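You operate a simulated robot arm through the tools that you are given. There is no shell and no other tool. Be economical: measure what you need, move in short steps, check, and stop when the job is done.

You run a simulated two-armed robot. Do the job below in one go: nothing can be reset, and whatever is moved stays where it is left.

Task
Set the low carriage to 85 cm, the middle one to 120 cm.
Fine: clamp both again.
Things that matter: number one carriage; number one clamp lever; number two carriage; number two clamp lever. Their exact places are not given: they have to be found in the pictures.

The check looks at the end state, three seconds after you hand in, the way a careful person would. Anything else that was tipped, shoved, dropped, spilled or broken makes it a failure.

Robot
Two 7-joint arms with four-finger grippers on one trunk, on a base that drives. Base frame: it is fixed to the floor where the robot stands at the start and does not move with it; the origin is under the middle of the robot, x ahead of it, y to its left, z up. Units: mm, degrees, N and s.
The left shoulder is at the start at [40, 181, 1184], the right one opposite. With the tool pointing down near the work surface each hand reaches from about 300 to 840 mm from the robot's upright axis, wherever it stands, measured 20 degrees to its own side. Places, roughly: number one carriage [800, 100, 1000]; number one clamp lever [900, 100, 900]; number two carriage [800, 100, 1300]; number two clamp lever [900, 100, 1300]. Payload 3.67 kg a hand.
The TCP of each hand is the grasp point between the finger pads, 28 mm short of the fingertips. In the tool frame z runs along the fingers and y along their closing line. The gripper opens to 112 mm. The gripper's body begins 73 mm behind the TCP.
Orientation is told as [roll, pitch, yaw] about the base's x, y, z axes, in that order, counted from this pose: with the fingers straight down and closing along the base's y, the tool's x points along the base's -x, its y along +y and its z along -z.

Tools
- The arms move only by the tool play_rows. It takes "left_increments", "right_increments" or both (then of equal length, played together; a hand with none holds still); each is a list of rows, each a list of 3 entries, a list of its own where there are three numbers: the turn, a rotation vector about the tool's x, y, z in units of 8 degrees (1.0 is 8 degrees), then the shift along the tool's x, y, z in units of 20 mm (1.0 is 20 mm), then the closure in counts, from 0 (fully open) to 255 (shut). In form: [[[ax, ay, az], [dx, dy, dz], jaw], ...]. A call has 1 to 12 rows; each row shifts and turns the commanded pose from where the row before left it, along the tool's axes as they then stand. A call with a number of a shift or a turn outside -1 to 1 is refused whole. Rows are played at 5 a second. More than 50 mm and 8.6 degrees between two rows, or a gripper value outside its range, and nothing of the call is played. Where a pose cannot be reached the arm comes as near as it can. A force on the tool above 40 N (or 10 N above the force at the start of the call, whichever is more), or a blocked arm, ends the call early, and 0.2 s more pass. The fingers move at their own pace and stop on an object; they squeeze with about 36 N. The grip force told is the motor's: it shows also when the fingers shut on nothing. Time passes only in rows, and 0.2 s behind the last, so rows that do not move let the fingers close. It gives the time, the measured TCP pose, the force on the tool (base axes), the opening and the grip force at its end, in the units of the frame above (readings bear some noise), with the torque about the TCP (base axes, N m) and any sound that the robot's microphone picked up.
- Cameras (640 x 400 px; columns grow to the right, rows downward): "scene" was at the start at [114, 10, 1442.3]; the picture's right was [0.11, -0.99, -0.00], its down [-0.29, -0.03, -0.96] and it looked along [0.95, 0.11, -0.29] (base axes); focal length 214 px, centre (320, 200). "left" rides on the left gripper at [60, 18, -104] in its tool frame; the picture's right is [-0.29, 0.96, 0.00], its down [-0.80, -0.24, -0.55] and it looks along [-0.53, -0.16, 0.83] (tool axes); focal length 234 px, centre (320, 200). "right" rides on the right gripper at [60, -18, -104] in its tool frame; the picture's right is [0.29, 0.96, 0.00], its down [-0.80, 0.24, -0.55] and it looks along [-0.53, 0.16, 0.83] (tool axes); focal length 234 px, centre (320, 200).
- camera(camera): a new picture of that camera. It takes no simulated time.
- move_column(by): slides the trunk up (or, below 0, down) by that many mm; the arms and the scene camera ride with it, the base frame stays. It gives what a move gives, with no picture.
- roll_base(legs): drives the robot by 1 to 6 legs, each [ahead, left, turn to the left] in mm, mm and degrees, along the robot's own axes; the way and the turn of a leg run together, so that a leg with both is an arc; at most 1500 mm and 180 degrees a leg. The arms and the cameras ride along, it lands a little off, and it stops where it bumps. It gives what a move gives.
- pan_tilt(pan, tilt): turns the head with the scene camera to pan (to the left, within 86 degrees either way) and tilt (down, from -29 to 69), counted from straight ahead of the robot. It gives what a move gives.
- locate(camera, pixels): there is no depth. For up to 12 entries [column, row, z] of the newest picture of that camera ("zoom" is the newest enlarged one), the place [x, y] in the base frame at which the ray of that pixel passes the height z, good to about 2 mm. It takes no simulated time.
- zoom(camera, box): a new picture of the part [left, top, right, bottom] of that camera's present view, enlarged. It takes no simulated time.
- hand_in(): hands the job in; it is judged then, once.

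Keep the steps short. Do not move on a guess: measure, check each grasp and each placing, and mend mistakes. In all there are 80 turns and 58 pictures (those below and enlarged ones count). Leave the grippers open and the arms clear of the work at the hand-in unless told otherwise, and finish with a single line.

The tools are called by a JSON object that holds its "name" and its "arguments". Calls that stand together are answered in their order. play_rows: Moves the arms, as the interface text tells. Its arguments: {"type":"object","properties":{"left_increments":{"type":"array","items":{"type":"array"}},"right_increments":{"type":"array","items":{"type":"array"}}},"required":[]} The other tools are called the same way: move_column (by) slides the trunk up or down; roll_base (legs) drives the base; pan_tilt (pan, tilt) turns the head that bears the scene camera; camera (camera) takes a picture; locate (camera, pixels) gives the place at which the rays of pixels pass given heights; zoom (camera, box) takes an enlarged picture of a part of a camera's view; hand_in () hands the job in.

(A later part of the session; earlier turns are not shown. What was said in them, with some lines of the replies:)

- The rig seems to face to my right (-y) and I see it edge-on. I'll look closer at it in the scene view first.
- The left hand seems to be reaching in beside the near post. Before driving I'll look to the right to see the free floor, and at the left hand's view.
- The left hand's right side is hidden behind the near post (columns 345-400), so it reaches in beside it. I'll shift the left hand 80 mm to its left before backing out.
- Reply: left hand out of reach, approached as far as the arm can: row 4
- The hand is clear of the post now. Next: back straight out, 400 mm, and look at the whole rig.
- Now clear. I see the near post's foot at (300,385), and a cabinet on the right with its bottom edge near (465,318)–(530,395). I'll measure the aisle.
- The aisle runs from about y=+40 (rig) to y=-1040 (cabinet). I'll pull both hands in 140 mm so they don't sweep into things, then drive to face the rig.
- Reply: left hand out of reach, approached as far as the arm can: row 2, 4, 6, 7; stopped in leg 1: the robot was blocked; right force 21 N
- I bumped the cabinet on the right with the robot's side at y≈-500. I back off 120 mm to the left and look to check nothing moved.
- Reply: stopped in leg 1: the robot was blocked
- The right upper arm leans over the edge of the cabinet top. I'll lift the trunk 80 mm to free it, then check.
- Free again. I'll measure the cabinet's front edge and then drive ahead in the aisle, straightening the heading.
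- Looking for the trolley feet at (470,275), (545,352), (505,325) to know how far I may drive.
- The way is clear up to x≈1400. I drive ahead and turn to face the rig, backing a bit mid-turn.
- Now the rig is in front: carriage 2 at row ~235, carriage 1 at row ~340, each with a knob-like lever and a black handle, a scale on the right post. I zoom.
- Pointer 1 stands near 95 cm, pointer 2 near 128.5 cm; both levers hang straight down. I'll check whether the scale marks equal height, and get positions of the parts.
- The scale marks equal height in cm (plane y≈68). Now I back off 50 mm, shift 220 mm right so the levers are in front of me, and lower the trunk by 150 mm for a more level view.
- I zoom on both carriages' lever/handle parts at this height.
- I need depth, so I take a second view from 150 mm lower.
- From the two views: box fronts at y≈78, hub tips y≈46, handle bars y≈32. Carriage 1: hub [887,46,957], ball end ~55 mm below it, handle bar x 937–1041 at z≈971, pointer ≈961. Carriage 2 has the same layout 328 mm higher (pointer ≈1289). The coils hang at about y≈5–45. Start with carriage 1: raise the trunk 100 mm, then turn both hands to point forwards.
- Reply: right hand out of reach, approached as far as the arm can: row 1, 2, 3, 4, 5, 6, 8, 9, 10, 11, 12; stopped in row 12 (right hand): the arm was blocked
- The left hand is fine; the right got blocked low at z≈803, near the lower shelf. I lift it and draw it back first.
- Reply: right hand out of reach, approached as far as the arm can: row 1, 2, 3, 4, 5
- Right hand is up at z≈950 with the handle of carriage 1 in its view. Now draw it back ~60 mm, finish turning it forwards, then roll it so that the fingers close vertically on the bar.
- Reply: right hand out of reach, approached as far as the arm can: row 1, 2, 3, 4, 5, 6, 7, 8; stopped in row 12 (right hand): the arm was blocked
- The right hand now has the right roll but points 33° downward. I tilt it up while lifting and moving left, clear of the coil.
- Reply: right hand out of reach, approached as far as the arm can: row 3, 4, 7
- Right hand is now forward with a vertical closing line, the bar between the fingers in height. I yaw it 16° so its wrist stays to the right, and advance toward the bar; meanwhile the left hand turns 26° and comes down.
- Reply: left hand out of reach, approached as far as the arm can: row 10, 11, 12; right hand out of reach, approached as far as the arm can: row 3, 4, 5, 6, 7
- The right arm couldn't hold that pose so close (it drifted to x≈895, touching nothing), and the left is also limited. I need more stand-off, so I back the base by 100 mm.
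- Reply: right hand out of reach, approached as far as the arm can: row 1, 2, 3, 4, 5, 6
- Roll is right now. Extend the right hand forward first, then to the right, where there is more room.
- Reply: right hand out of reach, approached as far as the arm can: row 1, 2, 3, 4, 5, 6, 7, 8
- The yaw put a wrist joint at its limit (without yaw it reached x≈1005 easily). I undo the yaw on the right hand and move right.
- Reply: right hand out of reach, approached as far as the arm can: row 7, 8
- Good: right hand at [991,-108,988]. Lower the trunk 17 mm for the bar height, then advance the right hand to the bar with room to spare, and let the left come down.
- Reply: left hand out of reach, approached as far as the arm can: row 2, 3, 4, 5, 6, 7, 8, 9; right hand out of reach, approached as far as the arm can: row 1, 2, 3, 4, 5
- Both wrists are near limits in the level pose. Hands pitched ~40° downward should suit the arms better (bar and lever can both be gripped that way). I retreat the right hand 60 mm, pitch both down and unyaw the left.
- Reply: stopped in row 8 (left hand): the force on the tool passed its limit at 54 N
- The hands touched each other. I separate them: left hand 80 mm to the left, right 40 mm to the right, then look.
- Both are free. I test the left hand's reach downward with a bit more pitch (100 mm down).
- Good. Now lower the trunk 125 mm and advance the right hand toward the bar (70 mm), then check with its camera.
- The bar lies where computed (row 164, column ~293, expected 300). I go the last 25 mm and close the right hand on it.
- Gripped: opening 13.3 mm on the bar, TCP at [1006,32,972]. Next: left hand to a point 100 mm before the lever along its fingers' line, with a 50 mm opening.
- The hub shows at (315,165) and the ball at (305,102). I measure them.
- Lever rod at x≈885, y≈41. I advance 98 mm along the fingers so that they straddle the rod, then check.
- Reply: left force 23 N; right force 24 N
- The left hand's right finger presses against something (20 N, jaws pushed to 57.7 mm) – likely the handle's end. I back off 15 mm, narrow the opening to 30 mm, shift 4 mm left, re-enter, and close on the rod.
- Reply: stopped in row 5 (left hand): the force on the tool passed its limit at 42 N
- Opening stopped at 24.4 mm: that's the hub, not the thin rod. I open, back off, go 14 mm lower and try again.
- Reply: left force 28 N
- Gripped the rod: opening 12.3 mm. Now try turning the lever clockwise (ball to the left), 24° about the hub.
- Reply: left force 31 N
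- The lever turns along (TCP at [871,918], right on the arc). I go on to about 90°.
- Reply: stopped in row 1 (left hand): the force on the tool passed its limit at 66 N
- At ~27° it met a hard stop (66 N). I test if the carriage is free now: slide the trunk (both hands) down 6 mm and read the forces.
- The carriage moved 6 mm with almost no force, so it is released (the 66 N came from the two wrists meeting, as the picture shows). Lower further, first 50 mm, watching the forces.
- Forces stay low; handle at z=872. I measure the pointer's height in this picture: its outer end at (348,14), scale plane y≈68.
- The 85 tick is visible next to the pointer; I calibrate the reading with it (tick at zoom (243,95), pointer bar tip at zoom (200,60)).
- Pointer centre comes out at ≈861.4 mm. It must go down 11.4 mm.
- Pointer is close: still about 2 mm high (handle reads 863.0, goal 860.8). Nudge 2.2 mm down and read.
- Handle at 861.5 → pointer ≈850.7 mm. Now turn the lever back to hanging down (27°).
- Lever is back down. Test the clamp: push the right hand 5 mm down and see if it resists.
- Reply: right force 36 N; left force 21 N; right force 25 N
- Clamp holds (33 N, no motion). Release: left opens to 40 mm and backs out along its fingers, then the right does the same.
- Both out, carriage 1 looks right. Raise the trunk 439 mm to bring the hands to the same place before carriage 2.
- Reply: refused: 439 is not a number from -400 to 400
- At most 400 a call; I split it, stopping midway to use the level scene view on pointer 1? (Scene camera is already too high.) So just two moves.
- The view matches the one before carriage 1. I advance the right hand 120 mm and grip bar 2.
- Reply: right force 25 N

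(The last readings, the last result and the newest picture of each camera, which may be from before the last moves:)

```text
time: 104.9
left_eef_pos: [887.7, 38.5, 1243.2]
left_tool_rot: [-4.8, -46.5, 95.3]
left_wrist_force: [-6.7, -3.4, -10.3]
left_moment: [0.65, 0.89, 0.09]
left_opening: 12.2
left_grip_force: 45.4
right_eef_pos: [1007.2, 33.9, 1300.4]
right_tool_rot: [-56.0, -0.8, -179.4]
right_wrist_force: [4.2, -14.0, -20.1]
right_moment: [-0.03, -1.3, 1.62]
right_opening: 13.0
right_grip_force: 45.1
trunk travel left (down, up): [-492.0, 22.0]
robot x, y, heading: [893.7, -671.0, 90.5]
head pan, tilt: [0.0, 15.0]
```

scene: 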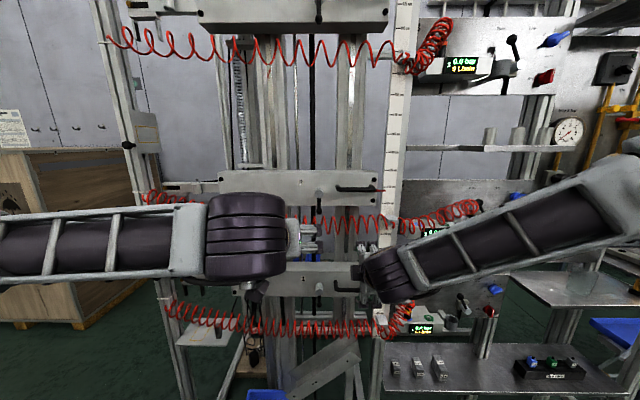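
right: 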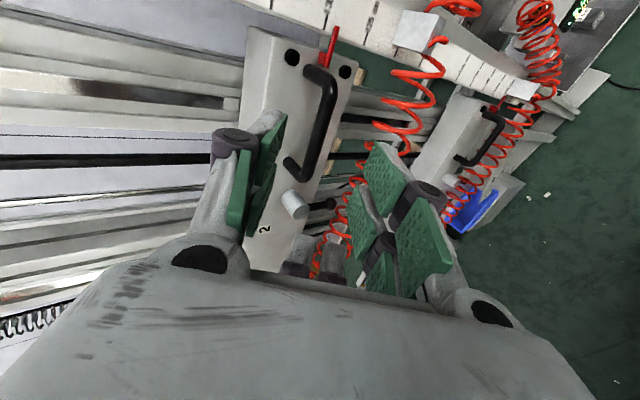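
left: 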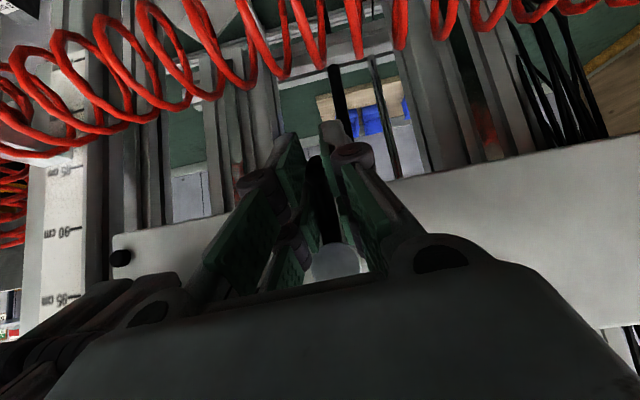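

Both gripped (13.0 and 12.2 mm). Turn lever 2 by ~26° the same way.

{"name": "play_rows", "arguments": {"left_increments": [[[-0.68, 0, 0.73], [0, 0.3, 0], 255], [[-0.68, 0, 0.73], [0, 0.3, 0], 255], [[-0.68, 0, 0.73], [0, 0.3, 0], 255], [[-0.17, 0, 0.18], [0, 0.08, 0], 255], [[0, 0, 0], [0, 0, 0], 255]], "right_increments": [[[0, 0, 0], [0, 0, 0], 255], [[0, 0, 0], [0, 0, 0], 255], [[0, 0, 0], [0, 0, 0], 255], [[0, 0, 0], [0, 0, 0], 255], [[0, 0, 0], [0, 0, 0], 255]]}}

{"name": "move_column", "arguments": {"by": -6}}

```text
time: 106.1
left_eef_pos: [869.5, 38.6, 1250.8]
left_tool_rot: [31.3, -42.6, 69.5]
left_wrist_force: [-1.2, 17.6, 14.7]
left_moment: [0.75, -0.32, -0.68]
left_opening: 11.8
left_grip_force: 45.1
right_eef_pos: [1008.1, 34.9, 1303.1]
right_tool_rot: [-56.3, -1.0, -179.5]
right_wrist_force: [1.4, -13.5, -2.5]
right_moment: [0.07, -2.07, 0.56]
right_opening: 13.1
right_grip_force: 44.8
trunk travel left (down, up): [-492.0, 22.0]
robot x, y, heading: [893.8, -669.2, 90.4]
head pan, tilt: [0.0, 15.0]
```

```text
time: 106.7
left_eef_pos: [869.9, 39.3, 1240.8]
left_tool_rot: [31.3, -42.3, 69.5]
left_wrist_force: [1.8, 21.2, 10.7]
left_moment: [1.5, -0.11, -0.86]
left_opening: 11.7
left_grip_force: 44.7
right_eef_pos: [1007.4, 33.6, 1294.9]
right_tool_rot: [-56.0, -0.9, -179.5]
right_wrist_force: [-0.1, -15.5, -5.2]
right_moment: [0.1, -2.04, 0.52]
right_opening: 13.0
right_grip_force: 45.1
trunk travel left (down, up): [-486.0, 28.0]
robot x, y, heading: [895.1, -668.0, 90.5]
head pan, tilt: [0.0, 15.0]
```

Carriage 2 is free (handle 1303→1295). Lower in two moves toward handle z≈1211.

{"name": "move_column", "arguments": {"by": -45}}

{"name": "move_column", "arguments": {"by": -36}}

{"name": "play_rows", "arguments": {"left_increments": [[[0, 0, 0], [0, 0, 0], 255], [[0, 0, 0], [0, 0, 0], 255]], "right_increments": [[[0, 0, 0], [0, 0, 0], 255], [[0, 0, 0], [0, 0, 0], 255]]}}

{"name": "zoom", "arguments": {"camera": "right", "box": [300, 0, 460, 100]}}

```text
time: 107.5
left_eef_pos: [869.9, 39.3, 1193.4]
left_tool_rot: [31.2, -42.1, 69.5]
left_wrist_force: [4.5, 21.2, 2.5]
left_moment: [1.84, 0.08, -0.92]
left_opening: 11.6
left_grip_force: 45.3
right_eef_pos: [1007.1, 34.2, 1247.4]
right_tool_rot: [-55.7, -0.9, -179.3]
right_wrist_force: [-2.9, -16.7, -12.0]
right_moment: [0.09, -1.7, 0.98]
right_opening: 13.0
right_grip_force: 45.2
trunk travel left (down, up): [-441.0, 73.0]
robot x, y, heading: [897.2, -674.2, 90.7]
head pan, tilt: [0.0, 15.0]
```

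```text
time: 108.3
left_eef_pos: [870.8, 38.7, 1156.5]
left_tool_rot: [31.3, -42.1, 69.5]
left_wrist_force: [7.0, 20.2, 5.3]
left_moment: [1.54, 0.13, -0.7]
left_opening: 11.9
left_grip_force: 45.2
right_eef_pos: [1006.8, 34.1, 1211.7]
right_tool_rot: [-55.8, -0.9, -179.4]
right_wrist_force: [-4.4, -15.6, -12.6]
right_moment: [0.09, -1.51, 1.21]
right_opening: 13.1
right_grip_force: 45.1
trunk travel left (down, up): [-405.0, 109.0]
robot x, y, heading: [894.8, -671.4, 90.8]
head pan, tilt: [0.0, 15.0]
```

```text
time: 109.0
left_eef_pos: [870.2, 38.3, 1156.6]
left_tool_rot: [31.2, -42.1, 69.7]
left_wrist_force: [7.7, 19.3, 4.0]
left_moment: [0.44, 0.18, -0.5]
left_opening: 11.8
left_grip_force: 45.1
right_eef_pos: [1006.6, 35.2, 1210.3]
right_tool_rot: [-55.8, -0.9, -179.4]
right_wrist_force: [-4.4, -17.3, -16.7]
right_moment: [-0.12, -1.5, 1.11]
right_opening: 12.9
right_grip_force: 45.0
trunk travel left (down, up): [-405.0, 109.0]
robot x, y, heading: [893.5, -671.3, 90.5]
head pan, tilt: [0.0, 15.0]
```

```text
4.00 times, centred on (380, 50) of right
```

zoom: 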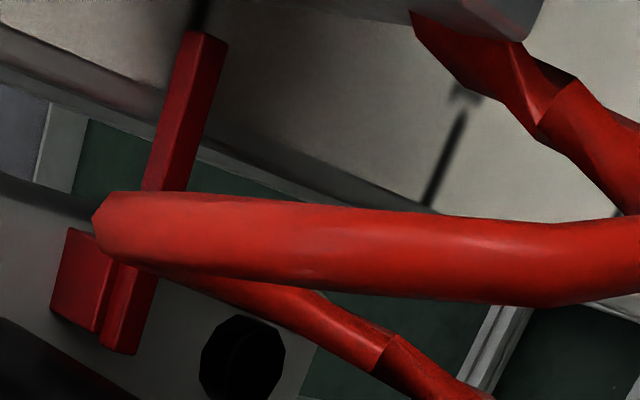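

Tick 120 meets the pointer's tip at (200,15). Quick calibration of this reading.

{"name": "locate", "arguments": {"camera": "zoom", "pixels": [[200, 15, 1200], [445, 160, 1150], [203, 40, 1200], [184, 34, 1200], [225, 44, 1200], [203, 40, 1202]]}}

```text
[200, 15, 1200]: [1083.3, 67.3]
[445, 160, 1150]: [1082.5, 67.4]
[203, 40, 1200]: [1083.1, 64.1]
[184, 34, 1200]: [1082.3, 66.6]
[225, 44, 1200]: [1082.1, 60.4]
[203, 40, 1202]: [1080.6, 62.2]
```

Pointer 2 stands at 1200 ±1.5 mm. Turn lever 2 back down and test the clamp.

{"name": "play_rows", "arguments": {"left_increments": [[[0.68, 0, -0.73], [0, -0.3, 0], 255], [[0.68, 0, -0.73], [0, -0.3, 0], 255], [[0.68, 0, -0.73], [0, -0.3, 0], 255], [[0.2, 0, -0.22], [0, -0.1, 0], 255], [[0, 0, 0], [0, 0, 0], 255]], "right_increments": [[[0, 0, 0], [0, 0, 0], 255], [[0, 0, 0], [0, 0, 0], 255], [[0, 0, 0], [0, 0, 0], 255], [[0, 0, 0], [0, 0, 0], 255], [[0, 0, 0], [0, 0, 0], 255]]}}

{"name": "play_rows", "arguments": {"right_increments": [[[0, 0, 0], [0, -0.21, -0.14], 255], [[0, 0, 0], [0, 0, 0], 255]], "left_increments": [[[0, 0, 0], [0, 0, 0], 255], [[0, 0, 0], [0, 0, 0], 255]]}}

{"name": "play_rows", "arguments": {"right_increments": [[[0, 0, 0], [0, 0.21, 0.14], 255], [[0, 0, 0], [0, 0, 0], 255]], "left_increments": [[[0, 0, 0], [0, 0, 0], 255], [[0, 0, 0], [0, 0, 0], 255]]}}

```text
time: 110.2
left_eef_pos: [887.3, 37.8, 1154.3]
left_tool_rot: [-5.5, -46.6, 96.0]
left_wrist_force: [-1.2, -0.2, 11.4]
left_moment: [0.97, 1.63, 0.45]
left_opening: 11.9
left_grip_force: 45.1
right_eef_pos: [1007.2, 35.7, 1211.5]
right_tool_rot: [-55.9, -0.9, -179.4]
right_wrist_force: [-0.8, -5.7, -28.9]
right_moment: [-0.05, -1.0, 1.88]
right_opening: 13.2
right_grip_force: 45.0
trunk travel left (down, up): [-405.0, 109.0]
robot x, y, heading: [895.8, -669.5, 90.6]
head pan, tilt: [0.0, 15.0]
```

```text
time: 110.5
left_eef_pos: [888.6, 38.4, 1154.8]
left_tool_rot: [-5.2, -46.6, 95.8]
left_wrist_force: [1.2, 1.1, -2.5]
left_moment: [0.23, 1.53, 0.17]
left_opening: 12.0
left_grip_force: 45.1
right_eef_pos: [1008.2, 34.2, 1211.1]
right_tool_rot: [-55.5, -0.6, -179.4]
right_wrist_force: [-1.7, 2.7, -2.5]
right_moment: [0.06, -1.72, 0.43]
right_opening: 13.0
right_grip_force: 45.4
trunk travel left (down, up): [-405.0, 109.0]
robot x, y, heading: [897.9, -669.5, 90.8]
head pan, tilt: [0.0, 15.0]
stopped in row 1 (right hand): the force on the tool passed its limit at 43 N (the readings are from after the stop); the commanded pose is now the measured one
```

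```text
time: 111.1
left_eef_pos: [888.4, 37.1, 1154.1]
left_tool_rot: [-5.3, -46.6, 95.9]
left_wrist_force: [4.6, 22.8, -13.1]
left_moment: [0.16, 1.6, 0.14]
left_opening: 11.9
left_grip_force: 44.8
right_eef_pos: [1007.8, 34.4, 1211.5]
right_tool_rot: [-56.0, -0.8, -179.4]
right_wrist_force: [0.2, -7.6, 29.3]
right_moment: [0.12, -2.02, 0.58]
right_opening: 13.1
right_grip_force: 45.5
trunk travel left (down, up): [-405.0, 109.0]
robot x, y, heading: [895.2, -671.1, 90.7]
head pan, tilt: [0.0, 15.0]
```

Clamp 2 holds against 43 N up and 29 N down. Release and back out: left first, then right.

{"name": "play_rows", "arguments": {"left_increments": [[[0, 0, 0], [0, 0, 0], 165], [[0, 0, 0], [0, 0, 0], 165], [[0, 0, 0], [0, 0, -1], 165], [[0, 0, 0], [0, 0, -1], 165], [[0, 0, 0], [0, 0, -1], 165], [[0, 0, 0], [0, 0, -1], 165], [[0, 0, 0], [0, 0, -1], 165], [[0, 0, 0], [0, 0, -1], 165], [[0, 0, 0], [0, 0.5, -1], 165]], "right_increments": [[[0, 0, 0], [0, -0.21, -0.14], 255], [[0, 0, 0], [0, 0, 0], 255], [[0, 0, 0], [0, 0, 0], 255], [[0, 0, 0], [0, 0, 0], 255], [[0, 0, 0], [0, 0, 0], 255], [[0, 0, 0], [0, 0, 0], 255], [[0, 0, 0], [0, 0, 0], 255], [[0, 0, 0], [0, 0, 0], 255], [[0, 0, 0], [0, 0, 0], 255]]}}

{"name": "play_rows", "arguments": {"right_increments": [[[0, 0, 0], [0, 0, 0], 141], [[0, 0, 0], [0, 0, 0], 141], [[0, 0, 0], [0, 0, -1], 141], [[0, 0, 0], [0, 0, -1], 141], [[0, 0, 0], [0, 0, -1], 141], [[0, 0, 0], [0, 0, -1], 141], [[0, 0, 0], [0, 0, -1], 141], [[0, 0, 0], [0, 0, -1], 141], [[0, 0, 0], [0, 0, -1], 141]]}}

{"name": "roll_base", "arguments": {"legs": [[-80, 0, 0]]}}

{"name": "camera", "arguments": {"camera": "scene"}}

```text
time: 113.1
left_eef_pos: [874.3, -64.6, 1249.8]
left_tool_rot: [-5.5, -46.6, 96.0]
left_wrist_force: [0.3, 0.4, 0.1]
left_moment: [0.0, 0.02, -0.01]
left_opening: 39.4
left_grip_force: 0.1
right_eef_pos: [1007.1, 34.6, 1211.0]
right_tool_rot: [-55.5, -0.8, -179.5]
right_wrist_force: [-2.5, 17.4, 8.9]
right_moment: [0.05, -1.79, 0.64]
right_opening: 12.8
right_grip_force: 45.1
trunk travel left (down, up): [-405.0, 109.0]
robot x, y, heading: [893.6, -672.0, 90.8]
head pan, tilt: [0.0, 15.0]
```

```text
time: 115.1
left_eef_pos: [874.9, -67.9, 1250.6]
left_tool_rot: [-5.6, -46.8, 96.0]
left_wrist_force: [0.0, 0.9, -0.3]
left_moment: [-0.02, 0.01, 0.01]
left_opening: 39.5
left_grip_force: 0.0
right_eef_pos: [1009.5, -83.1, 1292.1]
right_tool_rot: [-55.7, -0.8, -179.4]
right_wrist_force: [-0.6, -0.6, -0.6]
right_moment: [0.03, 0.01, -0.03]
right_opening: 50.2
right_grip_force: 0.0
trunk travel left (down, up): [-405.0, 109.0]
robot x, y, heading: [897.2, -673.5, 90.6]
head pan, tilt: [0.0, 15.0]
```

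```text
time: 116.4
left_eef_pos: [912.5, -107.2, 1250.5]
left_tool_rot: [-5.2, -46.5, 93.6]
left_wrist_force: [0.4, 0.9, -0.6]
left_moment: [0.0, 0.04, 0.04]
left_opening: 39.1
left_grip_force: 0.0
right_eef_pos: [1046.2, -127.7, 1290.1]
right_tool_rot: [-55.4, -0.9, 178.3]
right_wrist_force: [1.2, 0.9, -0.1]
right_moment: [0.01, 0.05, 0.03]
right_opening: 50.2
right_grip_force: 0.1
trunk travel left (down, up): [-405.0, 109.0]
robot x, y, heading: [908.3, -712.5, 88.5]
head pan, tilt: [0.0, 15.0]
stopped in leg 1: the robot was blocked; the commanded pose is now the measured one
```

```text
7 pictures are left
```

scene: 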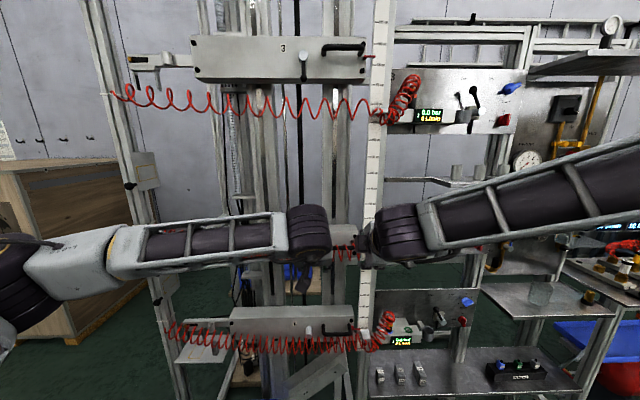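

Base touched the cabinet behind (it stopped); I go 20 mm ahead again, open both hands and part them to see carriage 2.

{"name": "roll_base", "arguments": {"legs": [[20, 0, 0]]}}

{"name": "play_rows", "arguments": {"left_increments": [[[0, 0, 0], [0, 1, 0], 100], [[0, 0, 0], [0, 1, 0], 0], [[0, 0, 0], [0, 1, 0], 0], [[0, 0, 0], [0, 1, 0], 0], [[0, 0, 0], [0, 1, 0], 0], [[0, 0, 0], [0, 1, 0], 0], [[0, 0, 0], [0, 1, 0], 0], [[0, 0, 0], [0, 1, 0], 0]], "right_increments": [[[0, 0, 0], [1, 0, 0], 100], [[0, 0, 0], [1, 0, 0], 0], [[0, 0, 0], [1, 0, 0], 0], [[0, 0, 0], [1, 0, 0], 0], [[0, 0, 0], [0, 0, 0], 0], [[0, 0, 0], [0, 0, 0], 0], [[0, 0, 0], [0, 0, 0], 0], [[0, 0, 0], [0, 0, 0], 0]]}}

{"name": "camera", "arguments": {"camera": "scene"}}

```text
time: 117.2
left_eef_pos: [909.0, -95.8, 1252.8]
left_tool_rot: [-5.7, -46.8, 93.8]
left_wrist_force: [-0.1, -1.0, -0.1]
left_moment: [0.01, -0.02, -0.01]
left_opening: 39.6
left_grip_force: 0.0
right_eef_pos: [1042.6, -115.5, 1294.5]
right_tool_rot: [-55.8, -0.9, 178.4]
right_wrist_force: [0.2, -0.8, -0.2]
right_moment: [-0.04, -0.03, -0.01]
right_opening: 49.9
right_grip_force: 0.0
trunk travel left (down, up): [-405.0, 109.0]
robot x, y, heading: [903.0, -699.0, 88.2]
head pan, tilt: [0.0, 15.0]
```

```text
time: 119.0
left_eef_pos: [748.6, -90.8, 1240.8]
left_tool_rot: [-5.6, -46.8, 93.9]
left_wrist_force: [0.1, 0.2, 0.5]
left_moment: [0.02, -0.01, -0.02]
left_opening: 112.0
left_grip_force: 0.1
right_eef_pos: [1091.5, -121.6, 1263.3]
right_tool_rot: [-55.8, -1.0, 178.2]
right_wrist_force: [0.4, -0.2, -0.3]
right_moment: [-0.03, -0.02, -0.01]
right_opening: 112.0
right_grip_force: 0.0
right hand out of reach, approached as far as the arm can: row 2, 3, 4
trunk travel left (down, up): [-405.0, 109.0]
robot x, y, heading: [903.6, -694.3, 88.2]
head pan, tilt: [0.0, 15.0]
```

```text
6 pictures are left
```

scene: 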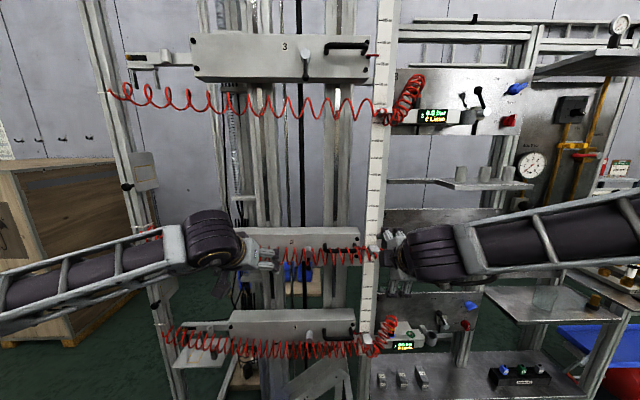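

Both carriages are in view and the rest stands as before. I zoom on both pointers and levers.

{"name": "zoom", "arguments": {"camera": "scene", "box": [290, 215, 400, 285]}}

{"name": "zoom", "arguments": {"camera": "scene", "box": [290, 290, 400, 360]}}

```text
5.71 times, centred on (345, 250) of scene
```

zoom: 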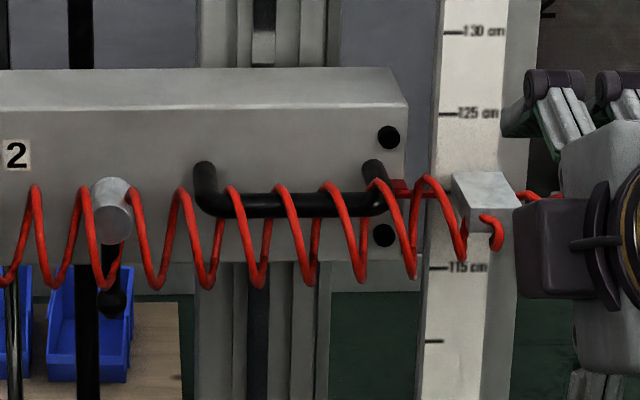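

```text
5.71 times, centred on (345, 325) of scene
```

zoom: 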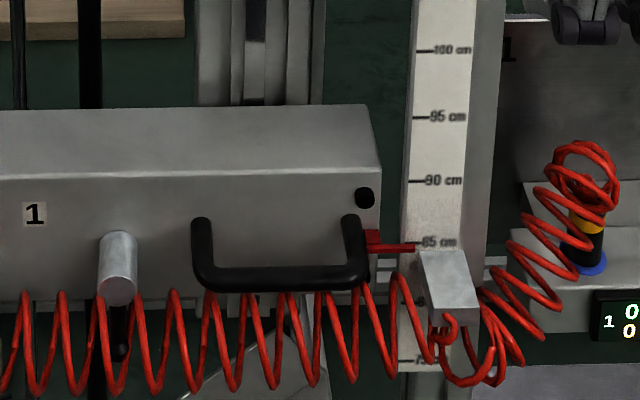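

Pointer 1 reads 85 cm and pointer 2 reads 120 cm, allowing for parallax. Both levers hang down as they did at first. The grippers are open and clear of the rig, so I hand in.

{"name": "hand_in", "arguments": {}}

```text
The job is handed in.
```

The low carriage is set to 85 cm and the middle one to 120 cm (pointers read within about 2 mm); both are clamped again and resisted a push, and the robot bumped the cabinet twice while driving, with nothing seen to move.
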